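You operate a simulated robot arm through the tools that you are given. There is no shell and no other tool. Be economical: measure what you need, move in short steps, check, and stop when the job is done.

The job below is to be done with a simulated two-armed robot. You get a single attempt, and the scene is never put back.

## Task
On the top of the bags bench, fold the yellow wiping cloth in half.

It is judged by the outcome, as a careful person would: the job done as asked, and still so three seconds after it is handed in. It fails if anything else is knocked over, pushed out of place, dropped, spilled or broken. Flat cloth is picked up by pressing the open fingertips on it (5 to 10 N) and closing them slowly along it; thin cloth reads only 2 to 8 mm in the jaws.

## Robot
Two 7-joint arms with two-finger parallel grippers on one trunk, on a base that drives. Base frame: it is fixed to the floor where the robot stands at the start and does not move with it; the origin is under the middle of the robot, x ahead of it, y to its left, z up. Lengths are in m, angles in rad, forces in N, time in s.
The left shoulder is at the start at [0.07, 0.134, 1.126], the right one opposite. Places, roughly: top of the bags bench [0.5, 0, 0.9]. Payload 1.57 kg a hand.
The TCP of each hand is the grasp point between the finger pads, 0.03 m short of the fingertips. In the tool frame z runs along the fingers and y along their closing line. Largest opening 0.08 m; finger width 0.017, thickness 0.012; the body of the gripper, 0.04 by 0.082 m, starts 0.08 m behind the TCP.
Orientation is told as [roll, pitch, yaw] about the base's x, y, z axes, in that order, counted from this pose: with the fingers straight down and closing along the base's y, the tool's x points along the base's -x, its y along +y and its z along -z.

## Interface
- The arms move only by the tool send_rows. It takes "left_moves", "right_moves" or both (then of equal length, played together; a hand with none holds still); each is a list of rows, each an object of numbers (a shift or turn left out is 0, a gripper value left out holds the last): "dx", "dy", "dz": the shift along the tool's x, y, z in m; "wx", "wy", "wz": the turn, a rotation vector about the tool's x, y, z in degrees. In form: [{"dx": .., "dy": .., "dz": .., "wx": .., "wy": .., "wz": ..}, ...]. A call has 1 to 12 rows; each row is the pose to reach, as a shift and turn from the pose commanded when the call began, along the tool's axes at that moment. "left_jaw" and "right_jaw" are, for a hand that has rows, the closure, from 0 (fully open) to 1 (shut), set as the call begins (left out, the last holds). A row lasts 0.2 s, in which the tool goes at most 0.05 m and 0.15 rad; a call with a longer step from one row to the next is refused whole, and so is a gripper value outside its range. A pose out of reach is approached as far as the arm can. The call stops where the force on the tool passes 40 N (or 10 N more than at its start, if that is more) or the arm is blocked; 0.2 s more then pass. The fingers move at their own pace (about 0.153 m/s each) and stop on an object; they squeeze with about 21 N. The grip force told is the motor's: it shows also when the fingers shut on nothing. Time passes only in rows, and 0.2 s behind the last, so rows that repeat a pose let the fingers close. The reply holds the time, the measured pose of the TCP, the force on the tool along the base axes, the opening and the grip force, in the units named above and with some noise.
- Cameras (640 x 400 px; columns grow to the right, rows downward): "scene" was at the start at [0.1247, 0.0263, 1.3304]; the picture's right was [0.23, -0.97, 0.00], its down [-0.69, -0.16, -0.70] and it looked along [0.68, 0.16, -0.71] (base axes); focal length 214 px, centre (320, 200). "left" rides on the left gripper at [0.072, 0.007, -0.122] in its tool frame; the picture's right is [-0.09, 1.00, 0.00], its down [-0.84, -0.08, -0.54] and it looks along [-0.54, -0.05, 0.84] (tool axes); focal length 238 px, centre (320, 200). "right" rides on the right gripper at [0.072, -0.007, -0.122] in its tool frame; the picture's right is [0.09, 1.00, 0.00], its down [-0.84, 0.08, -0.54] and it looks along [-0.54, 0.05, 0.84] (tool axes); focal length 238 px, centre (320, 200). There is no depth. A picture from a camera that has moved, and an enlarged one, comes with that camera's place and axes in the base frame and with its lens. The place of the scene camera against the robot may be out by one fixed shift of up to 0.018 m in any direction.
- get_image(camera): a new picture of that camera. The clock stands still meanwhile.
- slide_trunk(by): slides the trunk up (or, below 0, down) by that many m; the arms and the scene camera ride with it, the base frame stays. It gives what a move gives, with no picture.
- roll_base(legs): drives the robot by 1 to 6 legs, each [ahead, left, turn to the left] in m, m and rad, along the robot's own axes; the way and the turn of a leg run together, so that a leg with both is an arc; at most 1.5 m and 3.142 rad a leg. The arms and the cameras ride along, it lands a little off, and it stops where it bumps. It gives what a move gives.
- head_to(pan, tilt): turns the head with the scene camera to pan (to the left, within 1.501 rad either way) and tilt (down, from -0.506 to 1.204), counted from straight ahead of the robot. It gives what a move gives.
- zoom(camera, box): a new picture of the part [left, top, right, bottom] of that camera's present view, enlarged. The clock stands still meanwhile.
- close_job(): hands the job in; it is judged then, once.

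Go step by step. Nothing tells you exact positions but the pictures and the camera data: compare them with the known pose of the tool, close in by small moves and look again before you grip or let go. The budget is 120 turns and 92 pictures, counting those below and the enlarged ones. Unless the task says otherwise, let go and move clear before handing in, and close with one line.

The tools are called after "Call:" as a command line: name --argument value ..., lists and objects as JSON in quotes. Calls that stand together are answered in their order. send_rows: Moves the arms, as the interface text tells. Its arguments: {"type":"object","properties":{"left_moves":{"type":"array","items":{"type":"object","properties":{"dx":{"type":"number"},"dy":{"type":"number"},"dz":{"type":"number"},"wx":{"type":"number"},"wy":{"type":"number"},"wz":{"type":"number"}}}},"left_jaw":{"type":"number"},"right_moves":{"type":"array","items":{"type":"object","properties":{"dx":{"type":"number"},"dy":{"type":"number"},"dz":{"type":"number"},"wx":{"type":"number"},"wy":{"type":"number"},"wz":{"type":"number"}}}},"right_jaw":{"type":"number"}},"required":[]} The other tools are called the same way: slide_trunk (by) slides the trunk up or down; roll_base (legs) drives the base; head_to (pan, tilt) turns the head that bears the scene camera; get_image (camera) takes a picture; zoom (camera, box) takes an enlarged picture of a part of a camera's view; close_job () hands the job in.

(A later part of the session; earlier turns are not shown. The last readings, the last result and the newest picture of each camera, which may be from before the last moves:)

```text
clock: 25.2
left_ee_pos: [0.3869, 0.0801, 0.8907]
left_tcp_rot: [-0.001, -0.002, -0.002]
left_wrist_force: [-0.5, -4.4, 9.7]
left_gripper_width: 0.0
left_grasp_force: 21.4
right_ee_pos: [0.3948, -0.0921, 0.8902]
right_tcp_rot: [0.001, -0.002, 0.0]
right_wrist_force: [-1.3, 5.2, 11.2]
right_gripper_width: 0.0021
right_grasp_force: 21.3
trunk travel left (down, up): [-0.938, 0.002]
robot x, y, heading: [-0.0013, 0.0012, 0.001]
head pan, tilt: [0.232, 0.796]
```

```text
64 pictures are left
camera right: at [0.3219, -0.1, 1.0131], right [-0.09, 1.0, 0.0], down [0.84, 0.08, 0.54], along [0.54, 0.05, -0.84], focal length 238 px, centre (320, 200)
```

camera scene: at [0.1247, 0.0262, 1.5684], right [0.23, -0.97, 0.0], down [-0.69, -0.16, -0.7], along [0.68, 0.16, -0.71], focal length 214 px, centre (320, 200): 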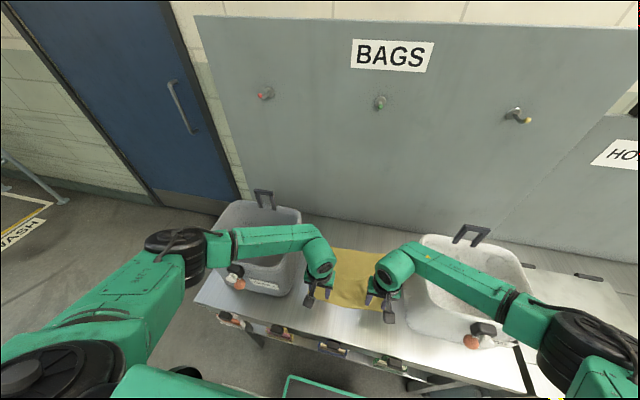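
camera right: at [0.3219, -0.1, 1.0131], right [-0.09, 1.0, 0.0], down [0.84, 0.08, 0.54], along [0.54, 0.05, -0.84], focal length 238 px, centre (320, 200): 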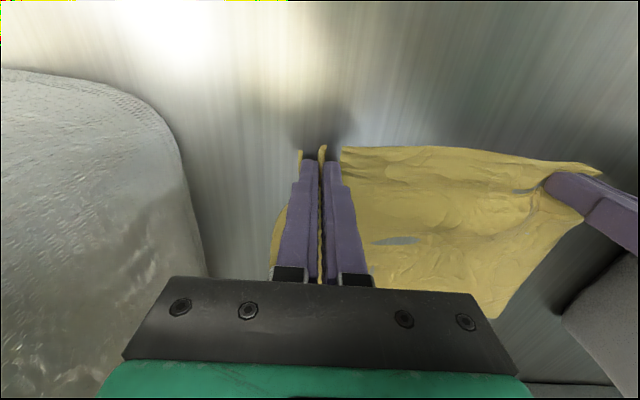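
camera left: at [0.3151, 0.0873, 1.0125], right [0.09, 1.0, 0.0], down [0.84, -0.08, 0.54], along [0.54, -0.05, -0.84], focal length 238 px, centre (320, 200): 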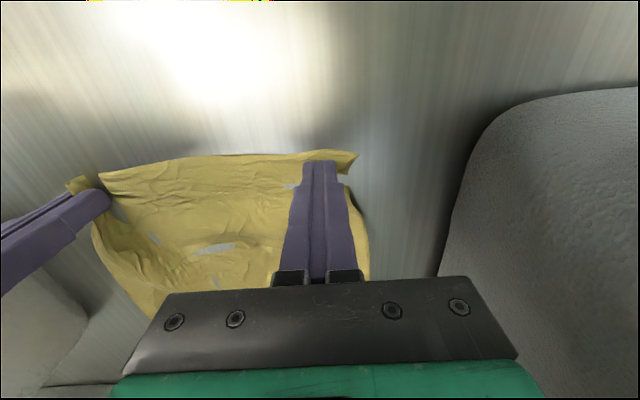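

The right hand has the cloth (2.1 mm, ruck visible between its pads); the left slipped. I'll keep the right as it is and redo the left.

Call:
send_rows --left_moves '[{"dz": -0.006}, {"dz": -0.012}, {"dz": -0.012}]'

Call:
send_rows --left_moves '[{"dz": 0.0}, {"dz": 0.0}]' --left_jaw 0.5

Call:
get_image --camera "left"

```text
clock: 26.0
left_ee_pos: [0.3883, 0.0816, 0.9022]
left_tcp_rot: [0.0, -0.002, -0.001]
left_wrist_force: [0.6, 0.1, -0.5]
left_gripper_width: 0.0001
left_grasp_force: 21.3
right_ee_pos: [0.3953, -0.093, 0.8913]
right_tcp_rot: [-0.001, -0.003, 0.001]
right_wrist_force: [-3.7, 1.4, 16.6]
right_gripper_width: 0.0021
right_grasp_force: 20.4
trunk travel left (down, up): [-0.938, 0.002]
robot x, y, heading: [-0.0006, 0.0006, -0.003]
head pan, tilt: [0.232, 0.796]
```

```text
clock: 26.6
left_ee_pos: [0.3871, 0.0808, 0.9017]
left_tcp_rot: [-0.001, -0.001, 0.0]
left_wrist_force: [-0.2, 0.5, -0.1]
left_gripper_width: 0.0401
left_grasp_force: 0.0
right_ee_pos: [0.394, -0.0918, 0.8919]
right_tcp_rot: [0.001, -0.001, -0.001]
right_wrist_force: [-4.0, 1.9, 16.9]
right_gripper_width: 0.002
right_grasp_force: 21.3
trunk travel left (down, up): [-0.938, 0.002]
robot x, y, heading: [0.0036, 0.0006, -0.001]
head pan, tilt: [0.232, 0.796]
```

```text
63 pictures are left
camera left: at [0.3159, 0.0879, 1.0234], right [0.09, 1.0, 0.0], down [0.84, -0.08, 0.54], along [0.54, -0.05, -0.84], focal length 238 px, centre (320, 200)
```

left: 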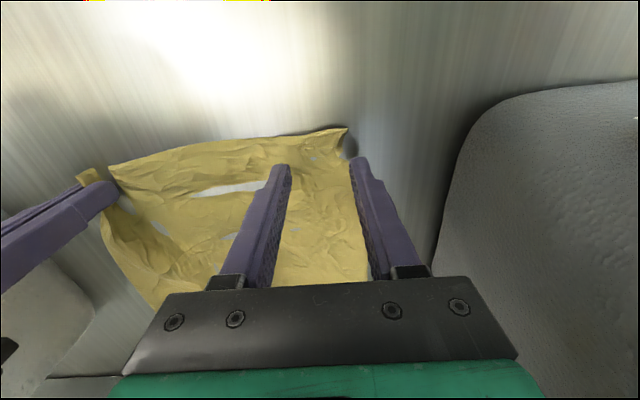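

The left corner is now at about (0.364, 0.102). I'll shift the left hand slightly in and back, then press a bit harder (about 13 N), as that worked on the right.

Call:
send_rows --left_moves '[{"dx": 0.007, "dy": -0.011}, {"dx": 0.007, "dy": -0.011, "dz": 0.006}, {"dx": 0.007, "dy": -0.011, "dz": 0.01}, {"dx": 0.007, "dy": -0.011, "dz": 0.012}, {"dx": 0.007, "dy": -0.011, "dz": 0.012}]'

Call:
zoom --camera "left" --box '[160, 100, 480, 300]'

```text
clock: 27.8
left_ee_pos: [0.379, 0.0703, 0.8915]
left_tcp_rot: [-0.001, -0.002, 0.0]
left_wrist_force: [-1.7, 0.7, 7.9]
left_gripper_width: 0.0403
left_grasp_force: 0.1
right_ee_pos: [0.3942, -0.092, 0.8904]
right_tcp_rot: [-0.002, -0.004, 0.0]
right_wrist_force: [-1.5, 1.4, 11.9]
right_gripper_width: 0.0021
right_grasp_force: 20.6
trunk travel left (down, up): [-0.938, 0.002]
robot x, y, heading: [0.0026, 0.0036, 0.001]
head pan, tilt: [0.232, 0.796]
```

```text
2.00 times, centred on (320, 200) of left
camera zoom: at [0.3077, 0.0763, 1.0122], right [0.09, 1.0, 0.0], down [0.84, -0.08, 0.54], along [0.54, -0.05, -0.84], focal length 477 px, centre (320, 200)
```

zoom: 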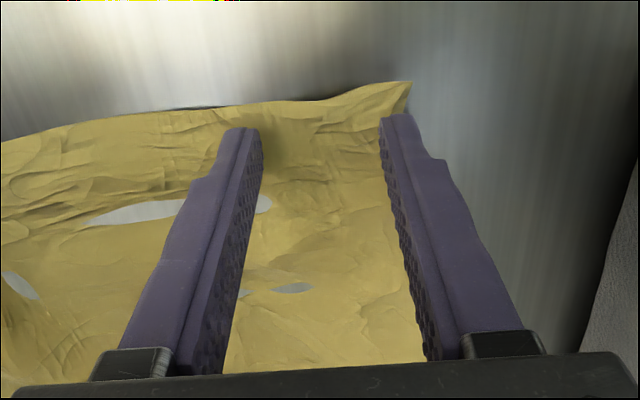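

Good placement at the left corner, with both fingertips on cloth. Pressing slightly harder and closing slowly.

Call:
send_rows --left_moves '[{"dz": 0.0006}]' --left_jaw 0.55

Call:
send_rows --left_moves '[{"dz": 0.0002}]' --left_jaw 0.6

Call:
send_rows --left_moves '[{"dz": 0.0}]' --left_jaw 0.65

Call:
send_rows --left_moves '[{"dz": 0.0}]' --left_jaw 0.7

Call:
zoom --camera "left" --box '[160, 100, 480, 300]'

```text
clock: 28.2
left_ee_pos: [0.379, 0.0691, 0.8909]
left_tcp_rot: [-0.003, -0.003, -0.001]
left_wrist_force: [0.1, -1.1, 7.3]
left_gripper_width: 0.0348
left_grasp_force: 0.0
right_ee_pos: [0.3944, -0.0925, 0.892]
right_tcp_rot: [0.0, -0.003, -0.001]
right_wrist_force: [-1.4, 2.6, 12.3]
right_gripper_width: 0.002
right_grasp_force: 21.1
trunk travel left (down, up): [-0.938, 0.002]
robot x, y, heading: [0.0008, -0.0019, 0.002]
head pan, tilt: [0.232, 0.796]
```

```text
clock: 28.6
left_ee_pos: [0.38, 0.0689, 0.8909]
left_tcp_rot: [-0.003, -0.004, -0.001]
left_wrist_force: [-0.9, 1.0, 17.4]
left_gripper_width: 0.03
left_grasp_force: 0.1
right_ee_pos: [0.3945, -0.0924, 0.8898]
right_tcp_rot: [0.001, -0.001, -0.001]
right_wrist_force: [-0.1, 2.6, 8.1]
right_gripper_width: 0.0022
right_grasp_force: 20.5
trunk travel left (down, up): [-0.938, 0.002]
robot x, y, heading: [0.0011, -0.0011, 0.002]
head pan, tilt: [0.232, 0.796]
```

```text
clock: 29.0
left_ee_pos: [0.3802, 0.0697, 0.8904]
left_tcp_rot: [-0.002, -0.004, 0.0]
left_wrist_force: [0.1, -1.2, 20.9]
left_gripper_width: 0.0255
left_grasp_force: 0.0
right_ee_pos: [0.3942, -0.0933, 0.892]
right_tcp_rot: [-0.001, -0.004, 0.001]
right_wrist_force: [1.1, 2.4, 7.2]
right_gripper_width: 0.0023
right_grasp_force: 21.5
trunk travel left (down, up): [-0.938, 0.002]
robot x, y, heading: [-0.0004, 0.0014, 0.001]
head pan, tilt: [0.232, 0.796]
```

```text
clock: 29.4
left_ee_pos: [0.38, 0.0679, 0.8906]
left_tcp_rot: [-0.002, -0.003, 0.001]
left_wrist_force: [1.6, -1.7, 24.6]
left_gripper_width: 0.0225
left_grasp_force: 0.1
right_ee_pos: [0.3941, -0.0934, 0.8917]
right_tcp_rot: [-0.001, -0.005, -0.001]
right_wrist_force: [0.9, 2.2, 6.5]
right_gripper_width: 0.002
right_grasp_force: 21.1
trunk travel left (down, up): [-0.938, 0.002]
robot x, y, heading: [0.0019, 0.0006, -0.003]
head pan, tilt: [0.232, 0.796]
```

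```text
2.00 times, centred on (320, 200) of left
camera zoom: at [0.3082, 0.0757, 1.012], right [0.09, 1.0, 0.0], down [0.83, -0.08, 0.55], along [0.54, -0.05, -0.84], focal length 477 px, centre (320, 200)
```

zoom: 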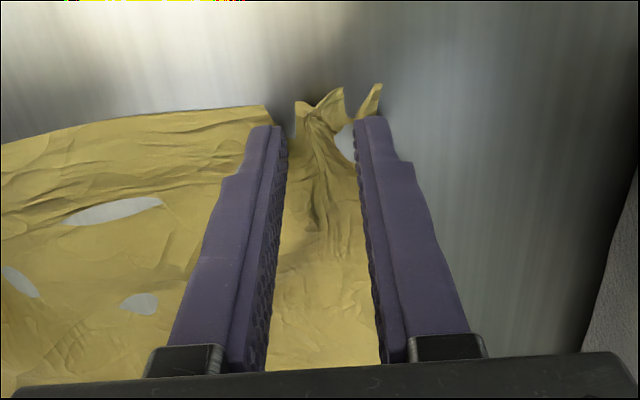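

A good ruck is forming, but 24 N is too hard. I'll ease off a little and finish closing.

Call:
send_rows --left_moves '[{"dz": -0.0006}]' --left_jaw 0.75

Call:
send_rows --left_moves '[{"dz": -0.0003}]' --left_jaw 0.8

Call:
send_rows --left_moves '[{"dz": 0.0}]' --left_jaw 0.85

Call:
send_rows --left_moves '[{"dz": 0.0}]' --left_jaw 0.9

Call:
send_rows --left_moves '[{"dz": 0.0}]' --left_jaw 0.95

Call:
send_rows --left_moves '[{"dz": 0.0}, {"dz": 0.0}]' --left_jaw 1.0

Call:
get_image --camera "left"

```text
clock: 29.8
left_ee_pos: [0.3798, 0.0691, 0.8906]
left_tcp_rot: [-0.001, -0.004, -0.001]
left_wrist_force: [1.0, -3.9, 16.8]
left_gripper_width: 0.0204
left_grasp_force: 0.2
right_ee_pos: [0.3951, -0.0925, 0.8916]
right_tcp_rot: [0.004, -0.003, -0.001]
right_wrist_force: [-0.3, 3.0, 8.1]
right_gripper_width: 0.0021
right_grasp_force: 20.6
trunk travel left (down, up): [-0.938, 0.002]
robot x, y, heading: [0.0007, 0.0012, -0.001]
head pan, tilt: [0.232, 0.796]
```

```text
clock: 30.2
left_ee_pos: [0.3795, 0.0706, 0.8919]
left_tcp_rot: [-0.001, -0.005, 0.001]
left_wrist_force: [3.0, -3.3, 13.3]
left_gripper_width: 0.017
left_grasp_force: 0.3
right_ee_pos: [0.3947, -0.0925, 0.8919]
right_tcp_rot: [0.0, -0.002, 0.0]
right_wrist_force: [-1.5, 2.2, 12.6]
right_gripper_width: 0.0023
right_grasp_force: 21.3
trunk travel left (down, up): [-0.938, 0.002]
robot x, y, heading: [0.0027, -0.0003, -0.002]
head pan, tilt: [0.232, 0.796]
```

```text
clock: 30.6
left_ee_pos: [0.3788, 0.0698, 0.8911]
left_tcp_rot: [-0.001, 0.001, -0.001]
left_wrist_force: [1.8, -1.7, 12.5]
left_gripper_width: 0.0115
left_grasp_force: 0.1
right_ee_pos: [0.394, -0.0929, 0.8909]
right_tcp_rot: [-0.001, -0.003, 0.0]
right_wrist_force: [-1.2, 1.4, 11.5]
right_gripper_width: 0.0022
right_grasp_force: 20.8
trunk travel left (down, up): [-0.938, 0.002]
robot x, y, heading: [-0.0019, 0.001, 0.0]
head pan, tilt: [0.232, 0.796]
```

```text
clock: 31.0
left_ee_pos: [0.3799, 0.0686, 0.8915]
left_tcp_rot: [0.0, -0.001, -0.001]
left_wrist_force: [-0.2, -3.5, 10.8]
left_gripper_width: 0.0087
left_grasp_force: 0.9
right_ee_pos: [0.3931, -0.0935, 0.8913]
right_tcp_rot: [-0.001, -0.004, 0.0]
right_wrist_force: [-1.0, 3.7, 11.7]
right_gripper_width: 0.0023
right_grasp_force: 21.0
trunk travel left (down, up): [-0.938, 0.002]
robot x, y, heading: [0.0013, 0.004, 0.002]
head pan, tilt: [0.232, 0.796]
```

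```text
clock: 31.4
left_ee_pos: [0.3791, 0.0691, 0.8921]
left_tcp_rot: [-0.002, -0.002, -0.001]
left_wrist_force: [0.2, -4.2, 8.8]
left_gripper_width: 0.0067
left_grasp_force: 1.9
right_ee_pos: [0.3946, -0.0923, 0.8904]
right_tcp_rot: [0.002, -0.001, 0.001]
right_wrist_force: [-1.5, 5.5, 13.4]
right_gripper_width: 0.0023
right_grasp_force: 20.8
trunk travel left (down, up): [-0.938, 0.002]
robot x, y, heading: [0.0005, 0.0022, -0.002]
head pan, tilt: [0.232, 0.796]
```

```text
clock: 32.0
left_ee_pos: [0.3789, 0.0689, 0.8915]
left_tcp_rot: [-0.002, -0.003, -0.001]
left_wrist_force: [1.8, -10.9, 4.1]
left_gripper_width: 0.0019
left_grasp_force: 20.8
right_ee_pos: [0.395, -0.092, 0.8915]
right_tcp_rot: [0.001, -0.002, -0.001]
right_wrist_force: [-3.0, 7.3, 13.3]
right_gripper_width: 0.0021
right_grasp_force: 21.0
trunk travel left (down, up): [-0.938, 0.002]
robot x, y, heading: [0.0009, -0.0021, -0.003]
head pan, tilt: [0.232, 0.796]
```

```text
60 pictures are left
camera left: at [0.3078, 0.0752, 1.0123], right [0.09, 1.0, 0.0], down [0.84, -0.08, 0.54], along [0.54, -0.05, -0.84], focal length 238 px, centre (320, 200)
```

left: 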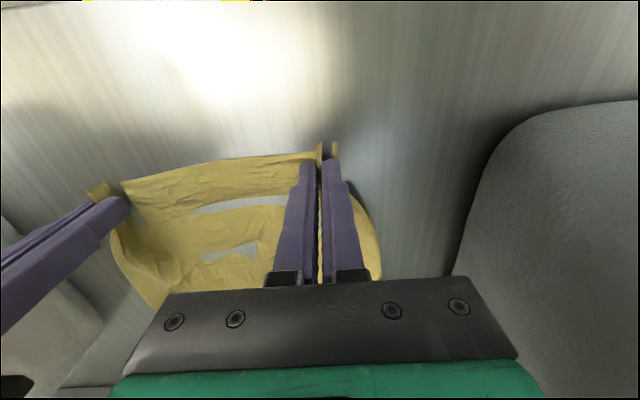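

Both hands now hold the cloth (about 2 mm each). I'll lift 3 cm, easing inward slightly, and check.

Call:
send_rows --left_moves '[{"dy": -0.002, "dz": -0.008}, {"dy": -0.003, "dz": -0.016}, {"dy": -0.003, "dz": -0.024}, {"dy": -0.003, "dz": -0.03}, {"dy": -0.003, "dz": -0.03}]' --right_moves '[{"dy": 0.002, "dz": -0.008}, {"dy": 0.003, "dz": -0.016}, {"dy": 0.003, "dz": -0.024}, {"dy": 0.003, "dz": -0.03}, {"dy": 0.003, "dz": -0.03}]'

Call:
get_image --camera "left"

Call:
get_image --camera "right"

Call:
get_image --camera "scene"

```text
clock: 33.2
left_ee_pos: [0.3818, 0.0669, 0.92]
left_tcp_rot: [0.0, 0.0, 0.002]
left_wrist_force: [0.5, -0.1, -0.2]
left_gripper_width: 0.0023
left_grasp_force: 21.0
right_ee_pos: [0.3968, -0.0908, 0.9209]
right_tcp_rot: [0.0, -0.001, 0.001]
right_wrist_force: [-0.1, 0.0, 0.2]
right_gripper_width: 0.0024
right_grasp_force: 21.1
trunk travel left (down, up): [-0.938, 0.002]
robot x, y, heading: [0.0046, -0.0025, 0.0]
head pan, tilt: [0.232, 0.796]
```

```text
59 pictures are left
camera left: at [0.3102, 0.0732, 1.0417], right [0.09, 1.0, 0.0], down [0.84, -0.08, 0.54], along [0.54, -0.05, -0.84], focal length 238 px, centre (320, 200)
```

left: 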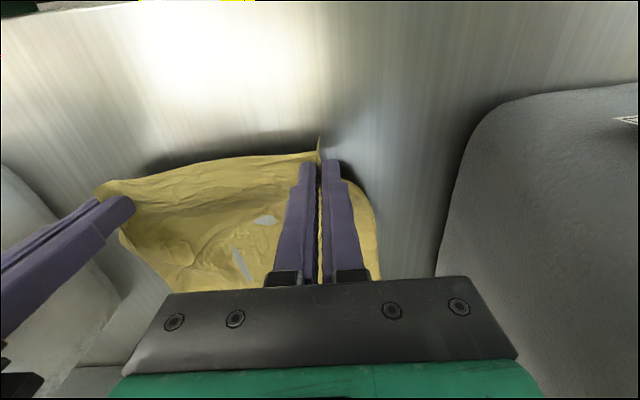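

```text
58 pictures are left
camera right: at [0.3243, -0.098, 1.0415], right [-0.09, 1.0, 0.0], down [0.84, 0.08, 0.54], along [0.54, 0.05, -0.84], focal length 238 px, centre (320, 200)
```

right: 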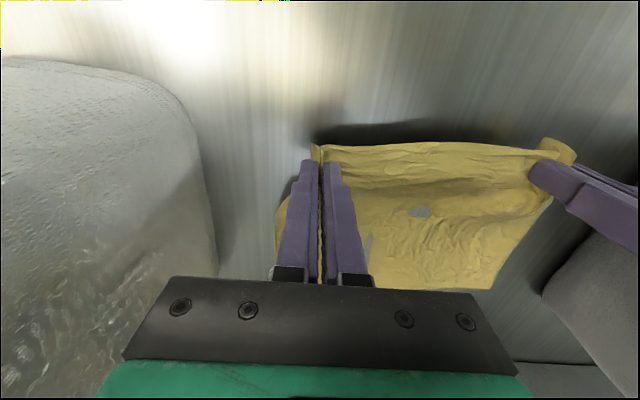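

```text
57 pictures are left
camera scene: at [0.1245, 0.0262, 1.5685], right [0.23, -0.97, 0.0], down [-0.69, -0.16, -0.7], along [0.68, 0.16, -0.71], focal length 214 px, centre (320, 200)
```

scene: 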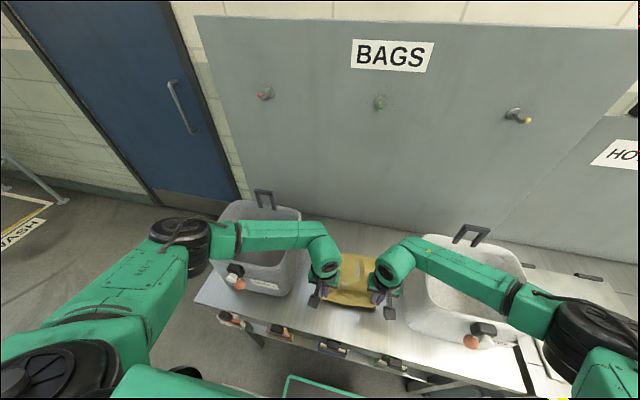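

The near edge is up cleanly in both hands. Next I'll carry it forward along a low arc to about halfway.

Call:
send_rows --left_moves '[{"dx": -0.012, "dz": -0.01}, {"dx": -0.03, "dz": -0.022}, {"dx": -0.05, "dz": -0.033}, {"dx": -0.07, "dz": -0.04}, {"dx": -0.09, "dz": -0.045}, {"dx": -0.093, "dz": -0.045}]' --right_moves '[{"dx": -0.01, "dz": -0.01}, {"dx": -0.026, "dz": -0.022}, {"dx": -0.043, "dz": -0.033}, {"dx": -0.06, "dz": -0.04}, {"dx": -0.077, "dz": -0.045}, {"dx": -0.08, "dz": -0.045}]'

Call:
get_image --camera "left"

Call:
get_image --camera "right"

Call:
zoom --camera "scene" --box '[200, 190, 520, 390]'

```text
clock: 34.6
left_ee_pos: [0.4749, 0.0661, 0.966]
left_tcp_rot: [0.0, -0.001, -0.001]
left_wrist_force: [-0.6, 0.7, -0.6]
left_gripper_width: 0.0021
left_grasp_force: 20.5
right_ee_pos: [0.4773, -0.0906, 0.9654]
right_tcp_rot: [0.001, -0.001, -0.001]
right_wrist_force: [0.2, -0.3, 0.1]
right_gripper_width: 0.0023
right_grasp_force: 21.3
trunk travel left (down, up): [-0.938, 0.002]
robot x, y, heading: [-0.0001, -0.0014, 0.001]
head pan, tilt: [0.232, 0.796]
```

```text
56 pictures are left
camera left: at [0.4041, 0.0727, 1.0859], right [0.09, 1.0, 0.0], down [0.84, -0.08, 0.54], along [0.54, -0.05, -0.84], focal length 238 px, centre (320, 200)
```

left: 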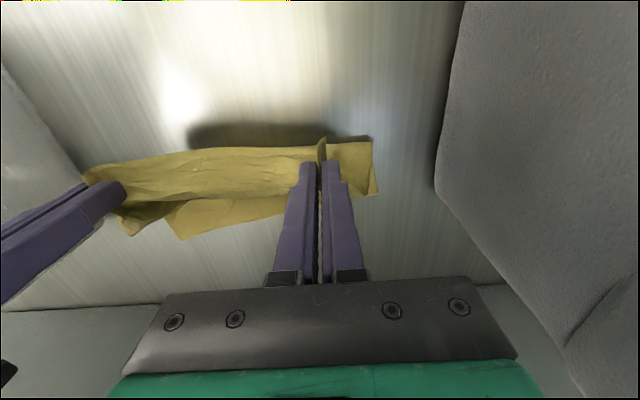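

```text
55 pictures are left
camera right: at [0.4047, -0.0978, 1.0871], right [-0.09, 1.0, 0.0], down [0.84, 0.08, 0.54], along [0.54, 0.05, -0.84], focal length 238 px, centre (320, 200)
```

right: 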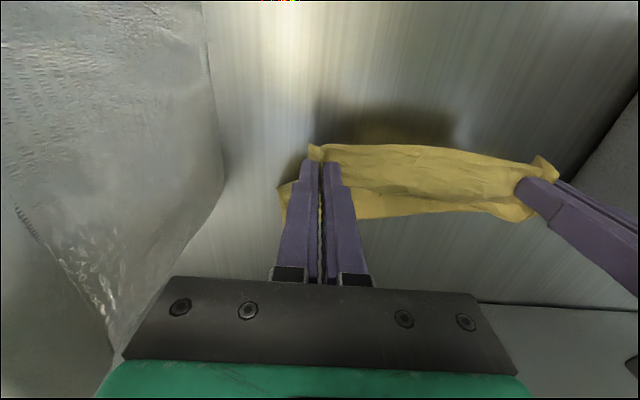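

```text
2.00 times, centred on (360, 290) of scene
camera zoom: at [0.1246, 0.0262, 1.5685], right [0.23, -0.97, 0.0], down [-0.69, -0.16, -0.7], along [0.68, 0.16, -0.71], focal length 429 px, centre (240, 20)
```

zoom: 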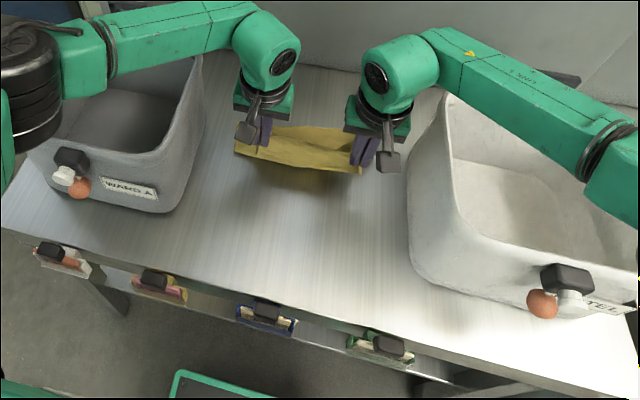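

The fold is forming, but the far-left corner was dragged about 3 cm in during gripping: it is near (0.548, 0.125) versus (0.594, −0.12) on the right. Before folding, I'll bring the edge back and pull the left side straight to take the wrinkles out.

Call:
send_rows --left_moves '[{"dx": 0.02, "dz": 0.005}, {"dx": 0.042, "dz": 0.018}, {"dx": 0.065, "dz": 0.033}, {"dx": 0.085, "dz": 0.045}, {"dx": 0.1, "dz": 0.055}, {"dx": 0.11, "dz": 0.06}, {"dx": 0.12, "dz": 0.06}, {"dx": 0.128, "dz": 0.06}, {"dx": 0.128, "dz": 0.06}]' --right_moves '[{"dx": 0.018, "dz": 0.005}, {"dx": 0.038, "dz": 0.018}, {"dx": 0.058, "dz": 0.033}, {"dx": 0.07, "dz": 0.045}, {"dx": 0.078, "dz": 0.055}, {"dx": 0.082, "dz": 0.06}, {"dx": 0.082, "dz": 0.06}, {"dx": 0.084, "dz": 0.06}, {"dx": 0.084, "dz": 0.06}]'

Call:
get_image --camera "left"

Call:
get_image --camera "right"

Call:
zoom --camera "scene" --box '[200, 190, 520, 390]'

```text
clock: 36.6
left_ee_pos: [0.3479, 0.0683, 0.9041]
left_tcp_rot: [-0.005, 0.0, 0.0]
left_wrist_force: [3.5, -11.2, 0.5]
left_gripper_width: 0.0024
left_grasp_force: 20.6
right_ee_pos: [0.3922, -0.0874, 0.906]
right_tcp_rot: [0.004, -0.001, 0.002]
right_wrist_force: [-3.7, 10.4, 0.7]
right_gripper_width: 0.0021
right_grasp_force: 21.1
trunk travel left (down, up): [-0.938, 0.002]
robot x, y, heading: [-0.0001, 0.0007, -0.007]
head pan, tilt: [0.232, 0.796]
```

```text
53 pictures are left
camera left: at [0.2763, 0.0747, 1.0267], right [0.09, 1.0, 0.0], down [0.84, -0.08, 0.54], along [0.54, -0.05, -0.84], focal length 238 px, centre (320, 200)
```

left: 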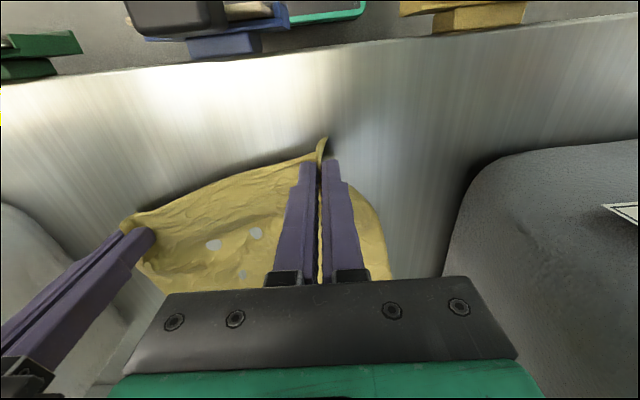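

```text
52 pictures are left
camera right: at [0.32, -0.0954, 1.0281], right [-0.09, 1.0, 0.0], down [0.84, 0.08, 0.54], along [0.54, 0.05, -0.84], focal length 238 px, centre (320, 200)
```

right: 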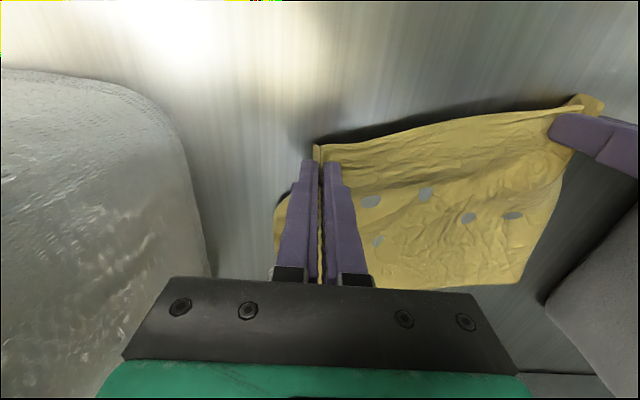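

```text
2.00 times, centred on (360, 290) of scene
camera zoom: at [0.1249, 0.0261, 1.5684], right [0.23, -0.97, 0.0], down [-0.69, -0.16, -0.7], along [0.68, 0.16, -0.71], focal length 429 px, centre (240, 20)
```

zoom: 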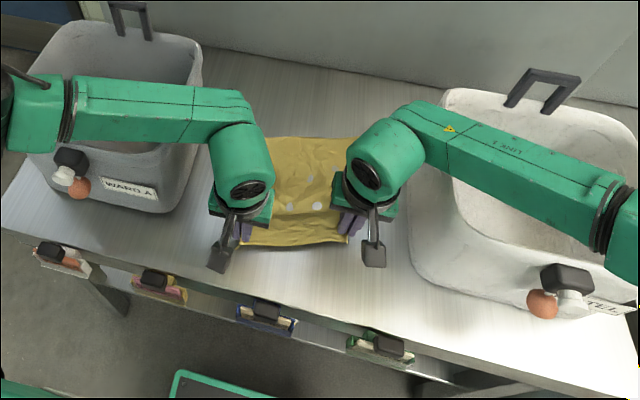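

The cloth is smoother now but turned about 14°. I'll draw the right hand back level with the left to square it, then pull both back slightly.

Call:
send_rows --left_moves '[{"dx": 0.0}, {"dx": 0.0}, {"dx": 0.0}, {"dx": 0.0}, {"dx": 0.0}, {"dx": 0.006, "dy": 0.001}, {"dx": 0.012, "dy": 0.001}, {"dx": 0.012, "dy": 0.001}]' --right_moves '[{"dx": 0.01}, {"dx": 0.02}, {"dx": 0.03}, {"dx": 0.038, "dy": -0.001}, {"dx": 0.046, "dy": -0.002}, {"dx": 0.054, "dy": -0.002}, {"dx": 0.062, "dy": -0.002}, {"dx": 0.062, "dy": -0.002}]'

Call:
get_image --camera "left"

Call:
get_image --camera "right"

Call:
zoom --camera "scene" --box '[200, 190, 520, 390]'

```text
clock: 38.4
left_ee_pos: [0.3359, 0.0692, 0.9051]
left_tcp_rot: [-0.001, 0.0, -0.001]
left_wrist_force: [-0.5, -6.6, -0.5]
left_gripper_width: 0.0021
left_grasp_force: 20.7
right_ee_pos: [0.33, -0.0922, 0.9056]
right_tcp_rot: [-0.001, -0.001, -0.002]
right_wrist_force: [0.0, 5.6, 0.8]
right_gripper_width: 0.0023
right_grasp_force: 20.9
trunk travel left (down, up): [-0.938, 0.002]
robot x, y, heading: [0.0006, 0.0006, 0.004]
head pan, tilt: [0.232, 0.796]
```

```text
50 pictures are left
camera left: at [0.2642, 0.0753, 1.0262], right [0.09, 1.0, 0.0], down [0.84, -0.08, 0.54], along [0.54, -0.05, -0.84], focal length 238 px, centre (320, 200)
```

left: 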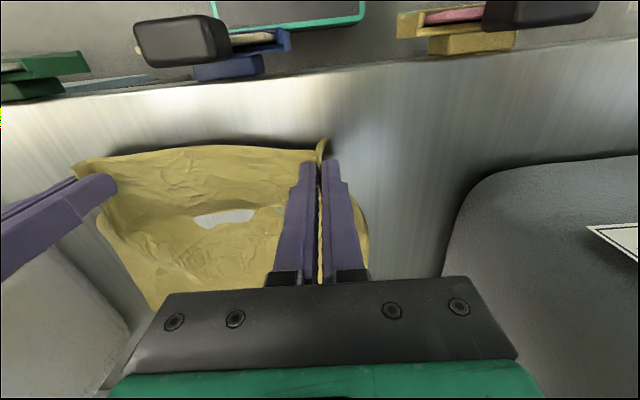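

```text
49 pictures are left
camera right: at [0.259, -0.0993, 1.0271], right [-0.09, 1.0, 0.0], down [0.84, 0.08, 0.54], along [0.54, 0.05, -0.84], focal length 238 px, centre (320, 200)
```

right: 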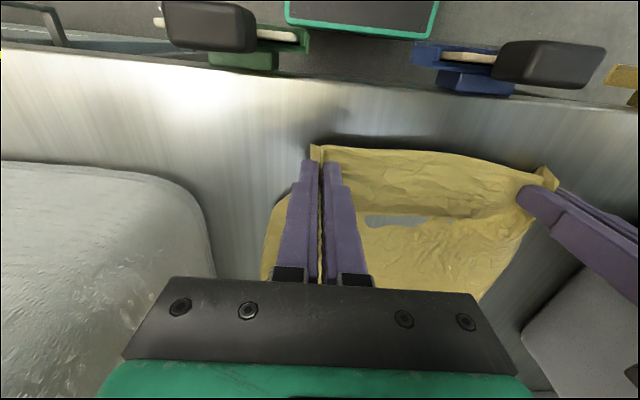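

```text
2.00 times, centred on (360, 290) of scene
camera zoom: at [0.1249, 0.0262, 1.5684], right [0.23, -0.97, 0.0], down [-0.7, -0.16, -0.7], along [0.68, 0.16, -0.71], focal length 429 px, centre (240, 20)
```

zoom: 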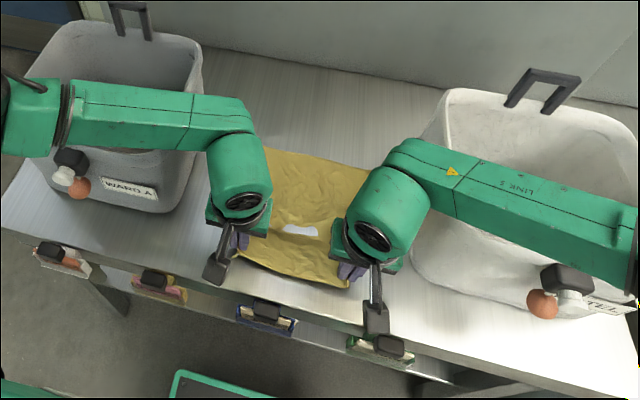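

The cloth is now square: far edge at about x 0.486–0.504, near edge about 0.32. I'll do the fold in one arc, staying about 2 cm above the far edge at the end.

Call:
send_rows --left_moves '[{"dx": -0.008, "dz": -0.02}, {"dx": -0.022, "dz": -0.038}, {"dx": -0.042, "dz": -0.052}, {"dx": -0.065, "dz": -0.06}, {"dx": -0.088, "dz": -0.055}, {"dx": -0.108, "dz": -0.045}, {"dx": -0.125, "dz": -0.03}, {"dx": -0.138, "dz": -0.015}, {"dx": -0.138, "dz": -0.015}]' --right_moves '[{"dx": -0.01, "dz": -0.02}, {"dx": -0.026, "dz": -0.038}, {"dx": -0.05, "dz": -0.052}, {"dx": -0.076, "dz": -0.06}, {"dx": -0.102, "dz": -0.055}, {"dx": -0.124, "dz": -0.045}, {"dx": -0.144, "dz": -0.03}, {"dx": -0.158, "dz": -0.015}, {"dx": -0.158, "dz": -0.015}]'

Call:
get_image --camera "left"

Call:
get_image --camera "right"

Call:
zoom --camera "scene" --box '[200, 190, 520, 390]'

```text
clock: 40.4
left_ee_pos: [0.4734, 0.0682, 0.9199]
left_tcp_rot: [0.001, -0.001, 0.0]
left_wrist_force: [0.4, -3.6, -0.5]
left_gripper_width: 0.002
left_grasp_force: 21.3
right_ee_pos: [0.4907, -0.0904, 0.9183]
right_tcp_rot: [0.001, -0.001, 0.003]
right_wrist_force: [-1.1, 3.1, 0.4]
right_gripper_width: 0.0022
right_grasp_force: 20.3
trunk travel left (down, up): [-0.938, 0.002]
robot x, y, heading: [-0.0005, 0.0001, -0.002]
head pan, tilt: [0.232, 0.796]
```

```text
47 pictures are left
camera left: at [0.4021, 0.0749, 1.0415], right [0.09, 1.0, 0.0], down [0.84, -0.08, 0.54], along [0.54, -0.05, -0.84], focal length 238 px, centre (320, 200)
```

left: 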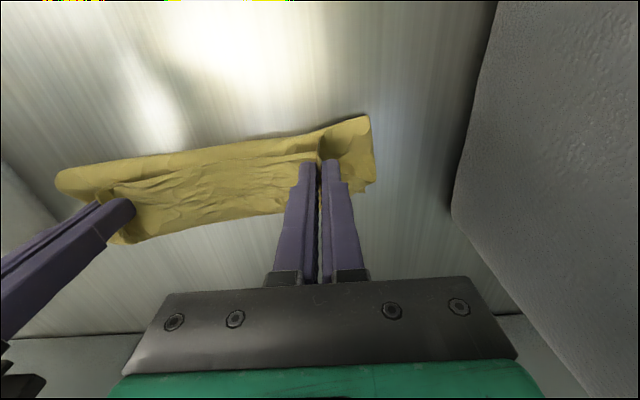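

```text
46 pictures are left
camera right: at [0.4183, -0.0976, 1.041], right [-0.09, 1.0, 0.0], down [0.84, 0.08, 0.54], along [0.54, 0.05, -0.84], focal length 238 px, centre (320, 200)
```

right: 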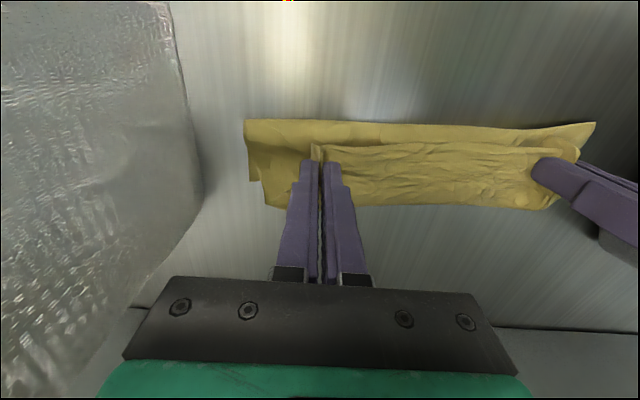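

```text
2.00 times, centred on (360, 290) of scene
camera zoom: at [0.1243, 0.0261, 1.5685], right [0.23, -0.97, 0.0], down [-0.69, -0.16, -0.7], along [0.68, 0.16, -0.71], focal length 429 px, centre (240, 20)
```

zoom: 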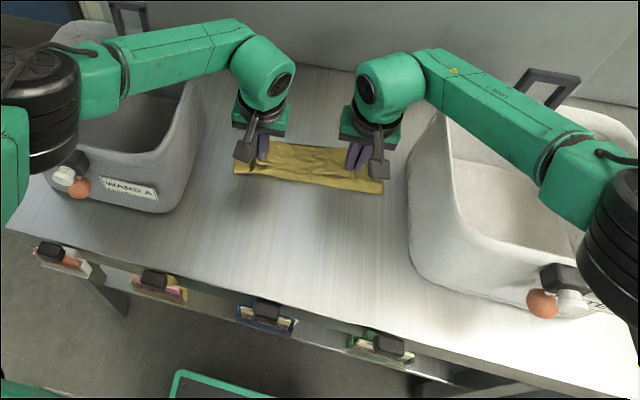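

The cloth is folded over but the top edge stops short: far edge is now at about 0.512 (left) and 0.546 (right), and my edge at about 0.49–0.505. I'll advance the hands further at this height.

Call:
send_rows --left_moves '[{"dx": -0.008, "dz": -0.005}, {"dx": -0.016, "dz": -0.005}, {"dx": -0.024, "dz": -0.005}, {"dx": -0.026, "dz": 0.003}, {"dx": -0.026, "dz": 0.003}]' --right_moves '[{"dx": -0.012, "dz": -0.005}, {"dx": -0.025, "dz": -0.005}, {"dx": -0.036, "dz": -0.005}, {"dx": -0.04, "dz": 0.003}, {"dx": -0.04, "dz": 0.003}]'

Call:
get_image --camera "left"

Call:
get_image --camera "right"

Call:
zoom --camera "scene" --box '[280, 230, 440, 330]'

```text
clock: 41.6
left_ee_pos: [0.4987, 0.0681, 0.9186]
left_tcp_rot: [-0.002, 0.0, 0.001]
left_wrist_force: [1.7, -9.5, 0.5]
left_gripper_width: 0.0023
left_grasp_force: 20.8
right_ee_pos: [0.5299, -0.0896, 0.9161]
right_tcp_rot: [0.002, -0.001, 0.003]
right_wrist_force: [-2.2, 9.6, 0.3]
right_gripper_width: 0.0024
right_grasp_force: 21.4
trunk travel left (down, up): [-0.938, 0.002]
robot x, y, heading: [-0.0017, -0.0013, -0.0]
head pan, tilt: [0.232, 0.796]
```

```text
44 pictures are left
camera left: at [0.4282, 0.0748, 1.0402], right [0.09, 1.0, 0.0], down [0.84, -0.08, 0.54], along [0.54, -0.05, -0.84], focal length 238 px, centre (320, 200)
```

left: 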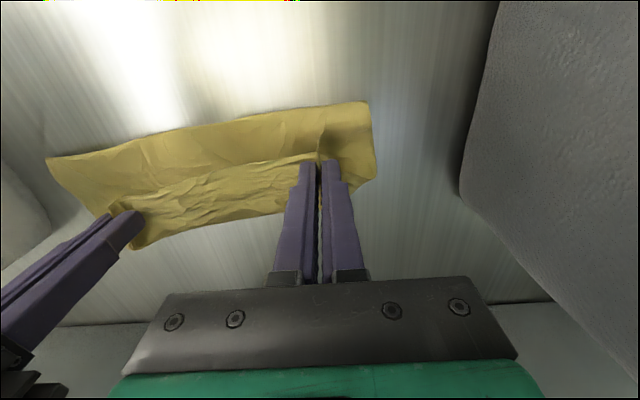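

```text
43 pictures are left
camera right: at [0.4572, -0.0982, 1.0385], right [-0.09, 1.0, 0.0], down [0.84, 0.08, 0.54], along [0.54, 0.05, -0.84], focal length 238 px, centre (320, 200)
```

right: 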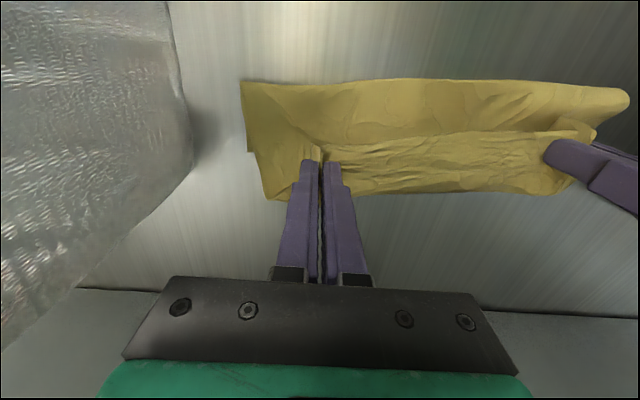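

```text
4.00 times, centred on (360, 280) of scene
camera zoom: at [0.1247, 0.0263, 1.5684], right [0.23, -0.97, 0.0], down [-0.69, -0.16, -0.7], along [0.68, 0.16, -0.71], focal length 858 px, centre (160, -120)
```

zoom: 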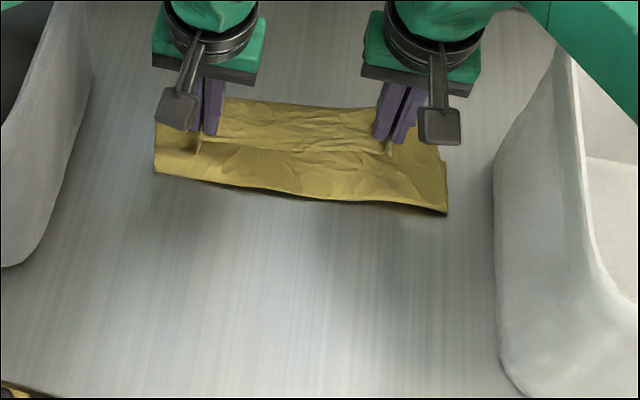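

It's unclear whether the strip beyond the fingers is the lower layer or cloth curled under the pinch. I'll raise both hands 6 cm so the hanging layer shows itself.

Call:
send_rows --left_moves '[{"dz": -0.02}, {"dz": -0.04}, {"dz": -0.06}, {"dz": -0.06}, {"dz": -0.06}]' --right_moves '[{"dz": -0.02}, {"dz": -0.04}, {"dz": -0.06}, {"dz": -0.06}, {"dz": -0.06}]'

Call:
get_image --camera "right"

Call:
get_image --camera "left"

Call:
zoom --camera "scene" --box '[280, 230, 440, 330]'

```text
clock: 42.8
left_ee_pos: [0.4994, 0.0695, 0.9774]
left_tcp_rot: [-0.001, 0.0, 0.001]
left_wrist_force: [3.2, -12.9, -0.3]
left_gripper_width: 0.0022
left_grasp_force: 21.2
right_ee_pos: [0.5298, -0.0892, 0.9752]
right_tcp_rot: [0.002, 0.0, 0.0]
right_wrist_force: [-2.4, 13.2, -0.1]
right_gripper_width: 0.0021
right_grasp_force: 20.8
trunk travel left (down, up): [-0.938, 0.002]
robot x, y, heading: [0.0005, -0.0008, 0.002]
head pan, tilt: [0.232, 0.796]
```

```text
41 pictures are left
camera right: at [0.458, -0.0982, 1.0979], right [-0.09, 1.0, 0.0], down [0.84, 0.08, 0.54], along [0.54, 0.05, -0.84], focal length 238 px, centre (320, 200)
```

right: 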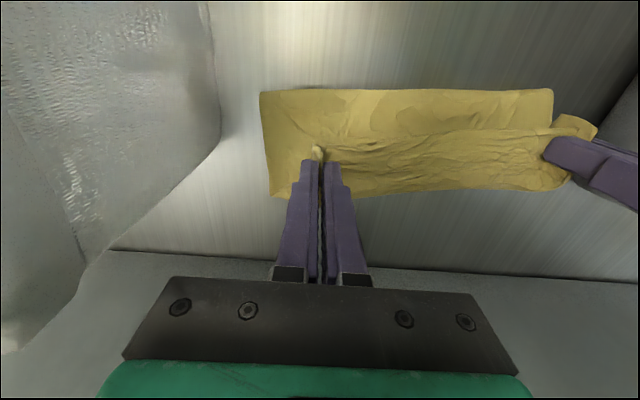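

```text
40 pictures are left
camera left: at [0.4276, 0.0751, 1.0982], right [0.09, 1.0, 0.0], down [0.84, -0.08, 0.54], along [0.54, -0.05, -0.84], focal length 238 px, centre (320, 200)
```

left: 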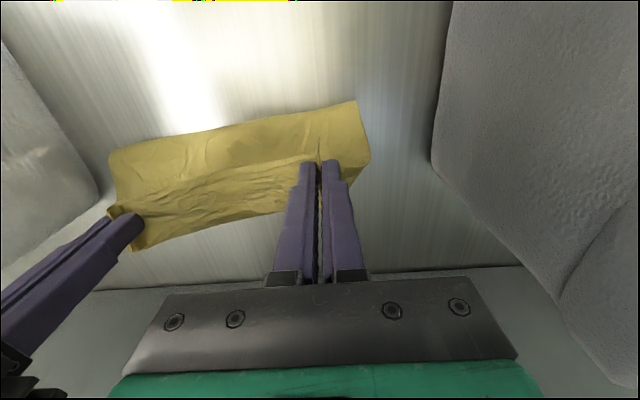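

```text
4.00 times, centred on (360, 280) of scene
camera zoom: at [0.125, 0.0262, 1.5684], right [0.23, -0.97, 0.0], down [-0.7, -0.16, -0.7], along [0.68, 0.16, -0.71], focal length 858 px, centre (160, -120)
```

zoom: 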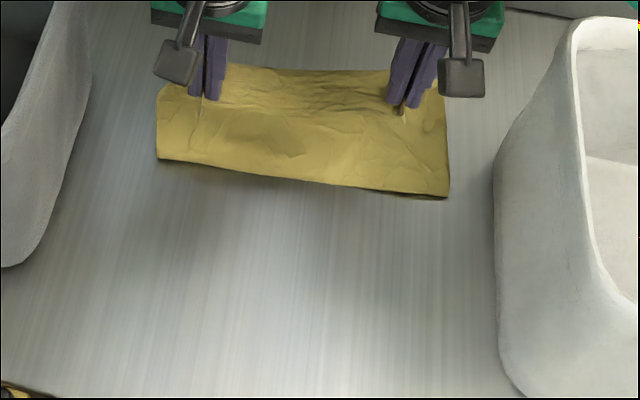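

The near boundary is the fold crease resting on the bench (x≈0.473 left, 0.497 right), and the top layer rises from it to my fingers, bulging forward because there is too little pull. I'll move the hands further forward and down to draw the top layer out, easing the sideways tension.

Call:
send_rows --left_moves '[{"dx": -0.012, "dy": -0.001, "dz": 0.005}, {"dx": -0.025, "dy": -0.002, "dz": 0.015}, {"dx": -0.037, "dy": -0.003, "dz": 0.028}, {"dx": -0.046, "dy": -0.003, "dz": 0.042}, {"dx": -0.052, "dy": -0.003, "dz": 0.052}, {"dx": -0.052, "dy": -0.003, "dz": 0.052}]' --right_moves '[{"dx": -0.01, "dy": 0.001, "dz": 0.005}, {"dx": -0.021, "dy": 0.002, "dz": 0.015}, {"dx": -0.031, "dy": 0.003, "dz": 0.028}, {"dx": -0.039, "dy": 0.003, "dz": 0.042}, {"dx": -0.044, "dy": 0.003, "dz": 0.052}, {"dx": -0.044, "dy": 0.003, "dz": 0.052}]'

Call:
get_image --camera "right"

Call:
zoom --camera "scene" --box '[280, 230, 440, 330]'

```text
clock: 44.2
left_ee_pos: [0.5327, 0.061, 0.9349]
left_tcp_rot: [-0.002, 0.027, -0.012]
left_wrist_force: [0.8, -0.6, -0.8]
left_gripper_width: 0.0022
left_grasp_force: 20.7
left hand out of reach, approached as far as the arm can: row 4, 5, 6
right_ee_pos: [0.5522, -0.0887, 0.9417]
right_tcp_rot: [-0.004, 0.0, -0.002]
right_wrist_force: [-0.5, 0.5, -0.7]
right_gripper_width: 0.0022
right_grasp_force: 21.0
right hand out of reach, approached as far as the arm can: row 3, 4, 5, 6
trunk travel left (down, up): [-0.938, 0.002]
robot x, y, heading: [0.0001, -0.0035, -0.003]
head pan, tilt: [0.232, 0.796]
```

```text
38 pictures are left
camera right: at [0.4803, -0.0957, 1.0634], right [-0.09, 1.0, 0.0], down [0.84, 0.08, 0.54], along [0.54, 0.05, -0.84], focal length 238 px, centre (320, 200)
```

right: 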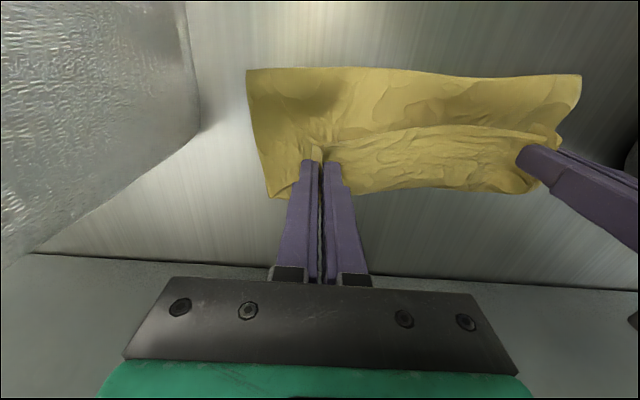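

```text
4.00 times, centred on (360, 280) of scene
camera zoom: at [0.1249, 0.0272, 1.5684], right [0.23, -0.97, 0.0], down [-0.69, -0.17, -0.7], along [0.68, 0.16, -0.71], focal length 858 px, centre (160, -120)
```

zoom: 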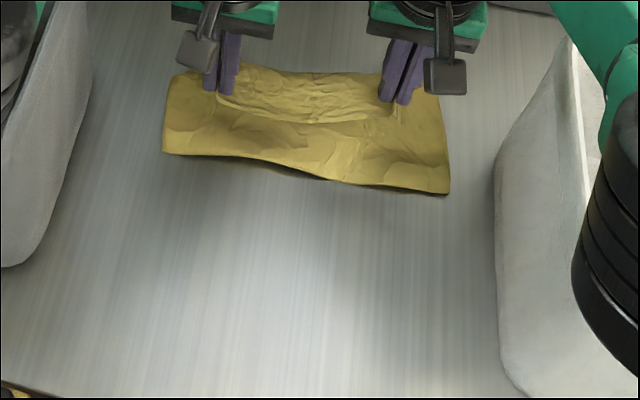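

The arms ran out of reach because of the trunk height, so I'll trade height for reach: raise the hands 5 cm, then lower the trunk 6 cm.

Call:
send_rows --left_moves '[{"dx": 0.005, "dz": -0.02}, {"dx": 0.01, "dz": -0.04}, {"dx": 0.01, "dz": -0.05}, {"dx": 0.01, "dz": -0.05}]' --right_moves '[{"dx": 0.005, "dz": -0.02}, {"dx": 0.01, "dz": -0.04}, {"dx": 0.01, "dz": -0.05}, {"dx": 0.01, "dz": -0.05}]'

Call:
slide_trunk --by -0.06

Call:
get_image --camera "scene"

```text
clock: 45.2
left_ee_pos: [0.52, 0.0581, 0.9833]
left_tcp_rot: [0.0, 0.0, 0.001]
left_wrist_force: [-0.4, -0.1, 0.9]
left_gripper_width: 0.0023
left_grasp_force: 20.7
right_ee_pos: [0.5397, -0.0881, 0.9931]
right_tcp_rot: [-0.001, -0.003, -0.001]
right_wrist_force: [-1.0, -1.3, 0.6]
right_gripper_width: 0.0021
right_grasp_force: 21.1
trunk travel left (down, up): [-0.938, 0.002]
robot x, y, heading: [0.0036, -0.0011, -0.002]
head pan, tilt: [0.232, 0.796]
```

```text
clock: 46.2
left_ee_pos: [0.5208, 0.0593, 0.9239]
left_tcp_rot: [-0.001, 0.0, -0.001]
left_wrist_force: [0.5, -1.1, -0.1]
left_gripper_width: 0.0022
left_grasp_force: 21.5
right_ee_pos: [0.5385, -0.0879, 0.9335]
right_tcp_rot: [0.0, 0.001, 0.0]
right_wrist_force: [-0.2, 0.0, 0.4]
right_gripper_width: 0.002
right_grasp_force: 21.0
trunk travel left (down, up): [-0.878, 0.062]
robot x, y, heading: [0.0028, -0.0023, -0.0]
head pan, tilt: [0.232, 0.796]
```

```text
36 pictures are left
camera scene: at [0.1244, 0.0263, 1.5085], right [0.23, -0.97, 0.0], down [-0.69, -0.16, -0.7], along [0.68, 0.16, -0.71], focal length 214 px, centre (320, 200)
```

scene: 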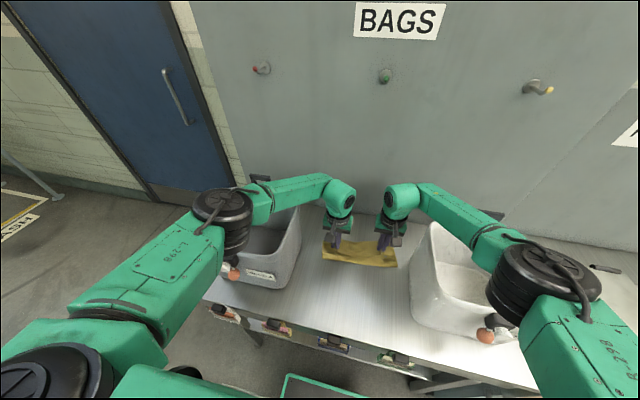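

Elbows still clear the rims by about 6 cm. Now I'll bring the edge forward and down over the far edge.

Call:
send_rows --left_moves '[{"dx": -0.012, "dy": 0.002}, {"dx": -0.024, "dy": 0.003}, {"dx": -0.034, "dy": 0.004, "dz": 0.004}, {"dx": -0.042, "dy": 0.004, "dz": 0.01}, {"dx": -0.042, "dy": 0.004, "dz": 0.01}]' --right_moves '[{"dx": -0.012}, {"dx": -0.024, "dz": 0.005}, {"dx": -0.036, "dz": 0.01}, {"dx": -0.046, "dz": 0.018}, {"dx": -0.046, "dz": 0.018}]'

Call:
get_image --camera "right"

Call:
get_image --camera "left"

Call:
zoom --camera "scene" --box '[280, 210, 440, 310]'

```text
clock: 47.4
left_ee_pos: [0.5589, 0.062, 0.9158]
left_tcp_rot: [0.001, -0.001, 0.0]
left_wrist_force: [-0.3, -0.3, 0.2]
left_gripper_width: 0.0022
left_grasp_force: 20.6
left hand out of reach, approached as far as the arm can: row 4
right_ee_pos: [0.5678, -0.0873, 0.9261]
right_tcp_rot: [0.001, -0.001, -0.002]
right_wrist_force: [-0.7, -0.1, 0.3]
right_gripper_width: 0.0022
right_grasp_force: 21.2
right hand out of reach, approached as far as the arm can: row 3, 4, 5
trunk travel left (down, up): [-0.878, 0.062]
robot x, y, heading: [0.0017, 0.0032, -0.0]
head pan, tilt: [0.232, 0.796]
```

```text
35 pictures are left
camera right: at [0.4959, -0.0952, 1.048], right [-0.09, 1.0, 0.0], down [0.84, 0.08, 0.54], along [0.54, 0.05, -0.84], focal length 238 px, centre (320, 200)
```

right: 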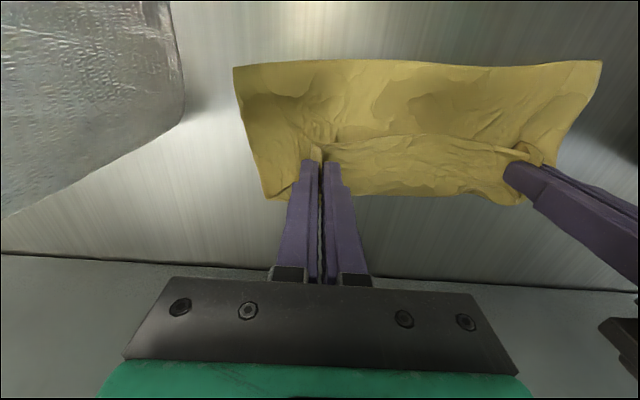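

```text
34 pictures are left
camera left: at [0.4882, 0.0689, 1.0373], right [0.09, 1.0, 0.0], down [0.84, -0.08, 0.54], along [0.54, -0.05, -0.84], focal length 238 px, centre (320, 200)
```

left: 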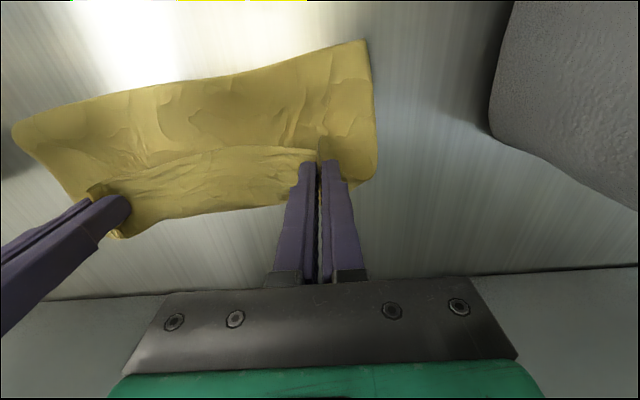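

```text
4.00 times, centred on (360, 260) of scene
camera zoom: at [0.1249, 0.0252, 1.5085], right [0.23, -0.97, 0.0], down [-0.69, -0.16, -0.7], along [0.68, 0.16, -0.71], focal length 858 px, centre (160, -40)
```

zoom: 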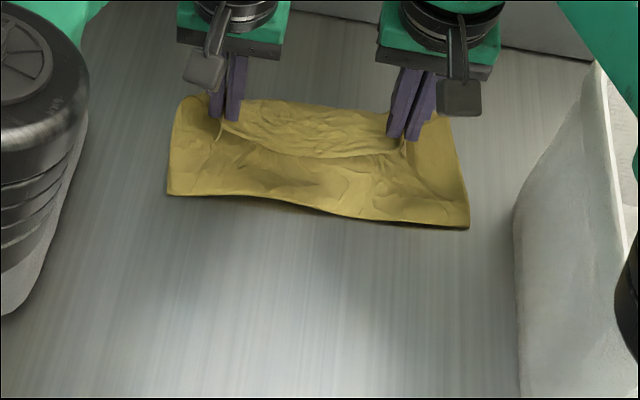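

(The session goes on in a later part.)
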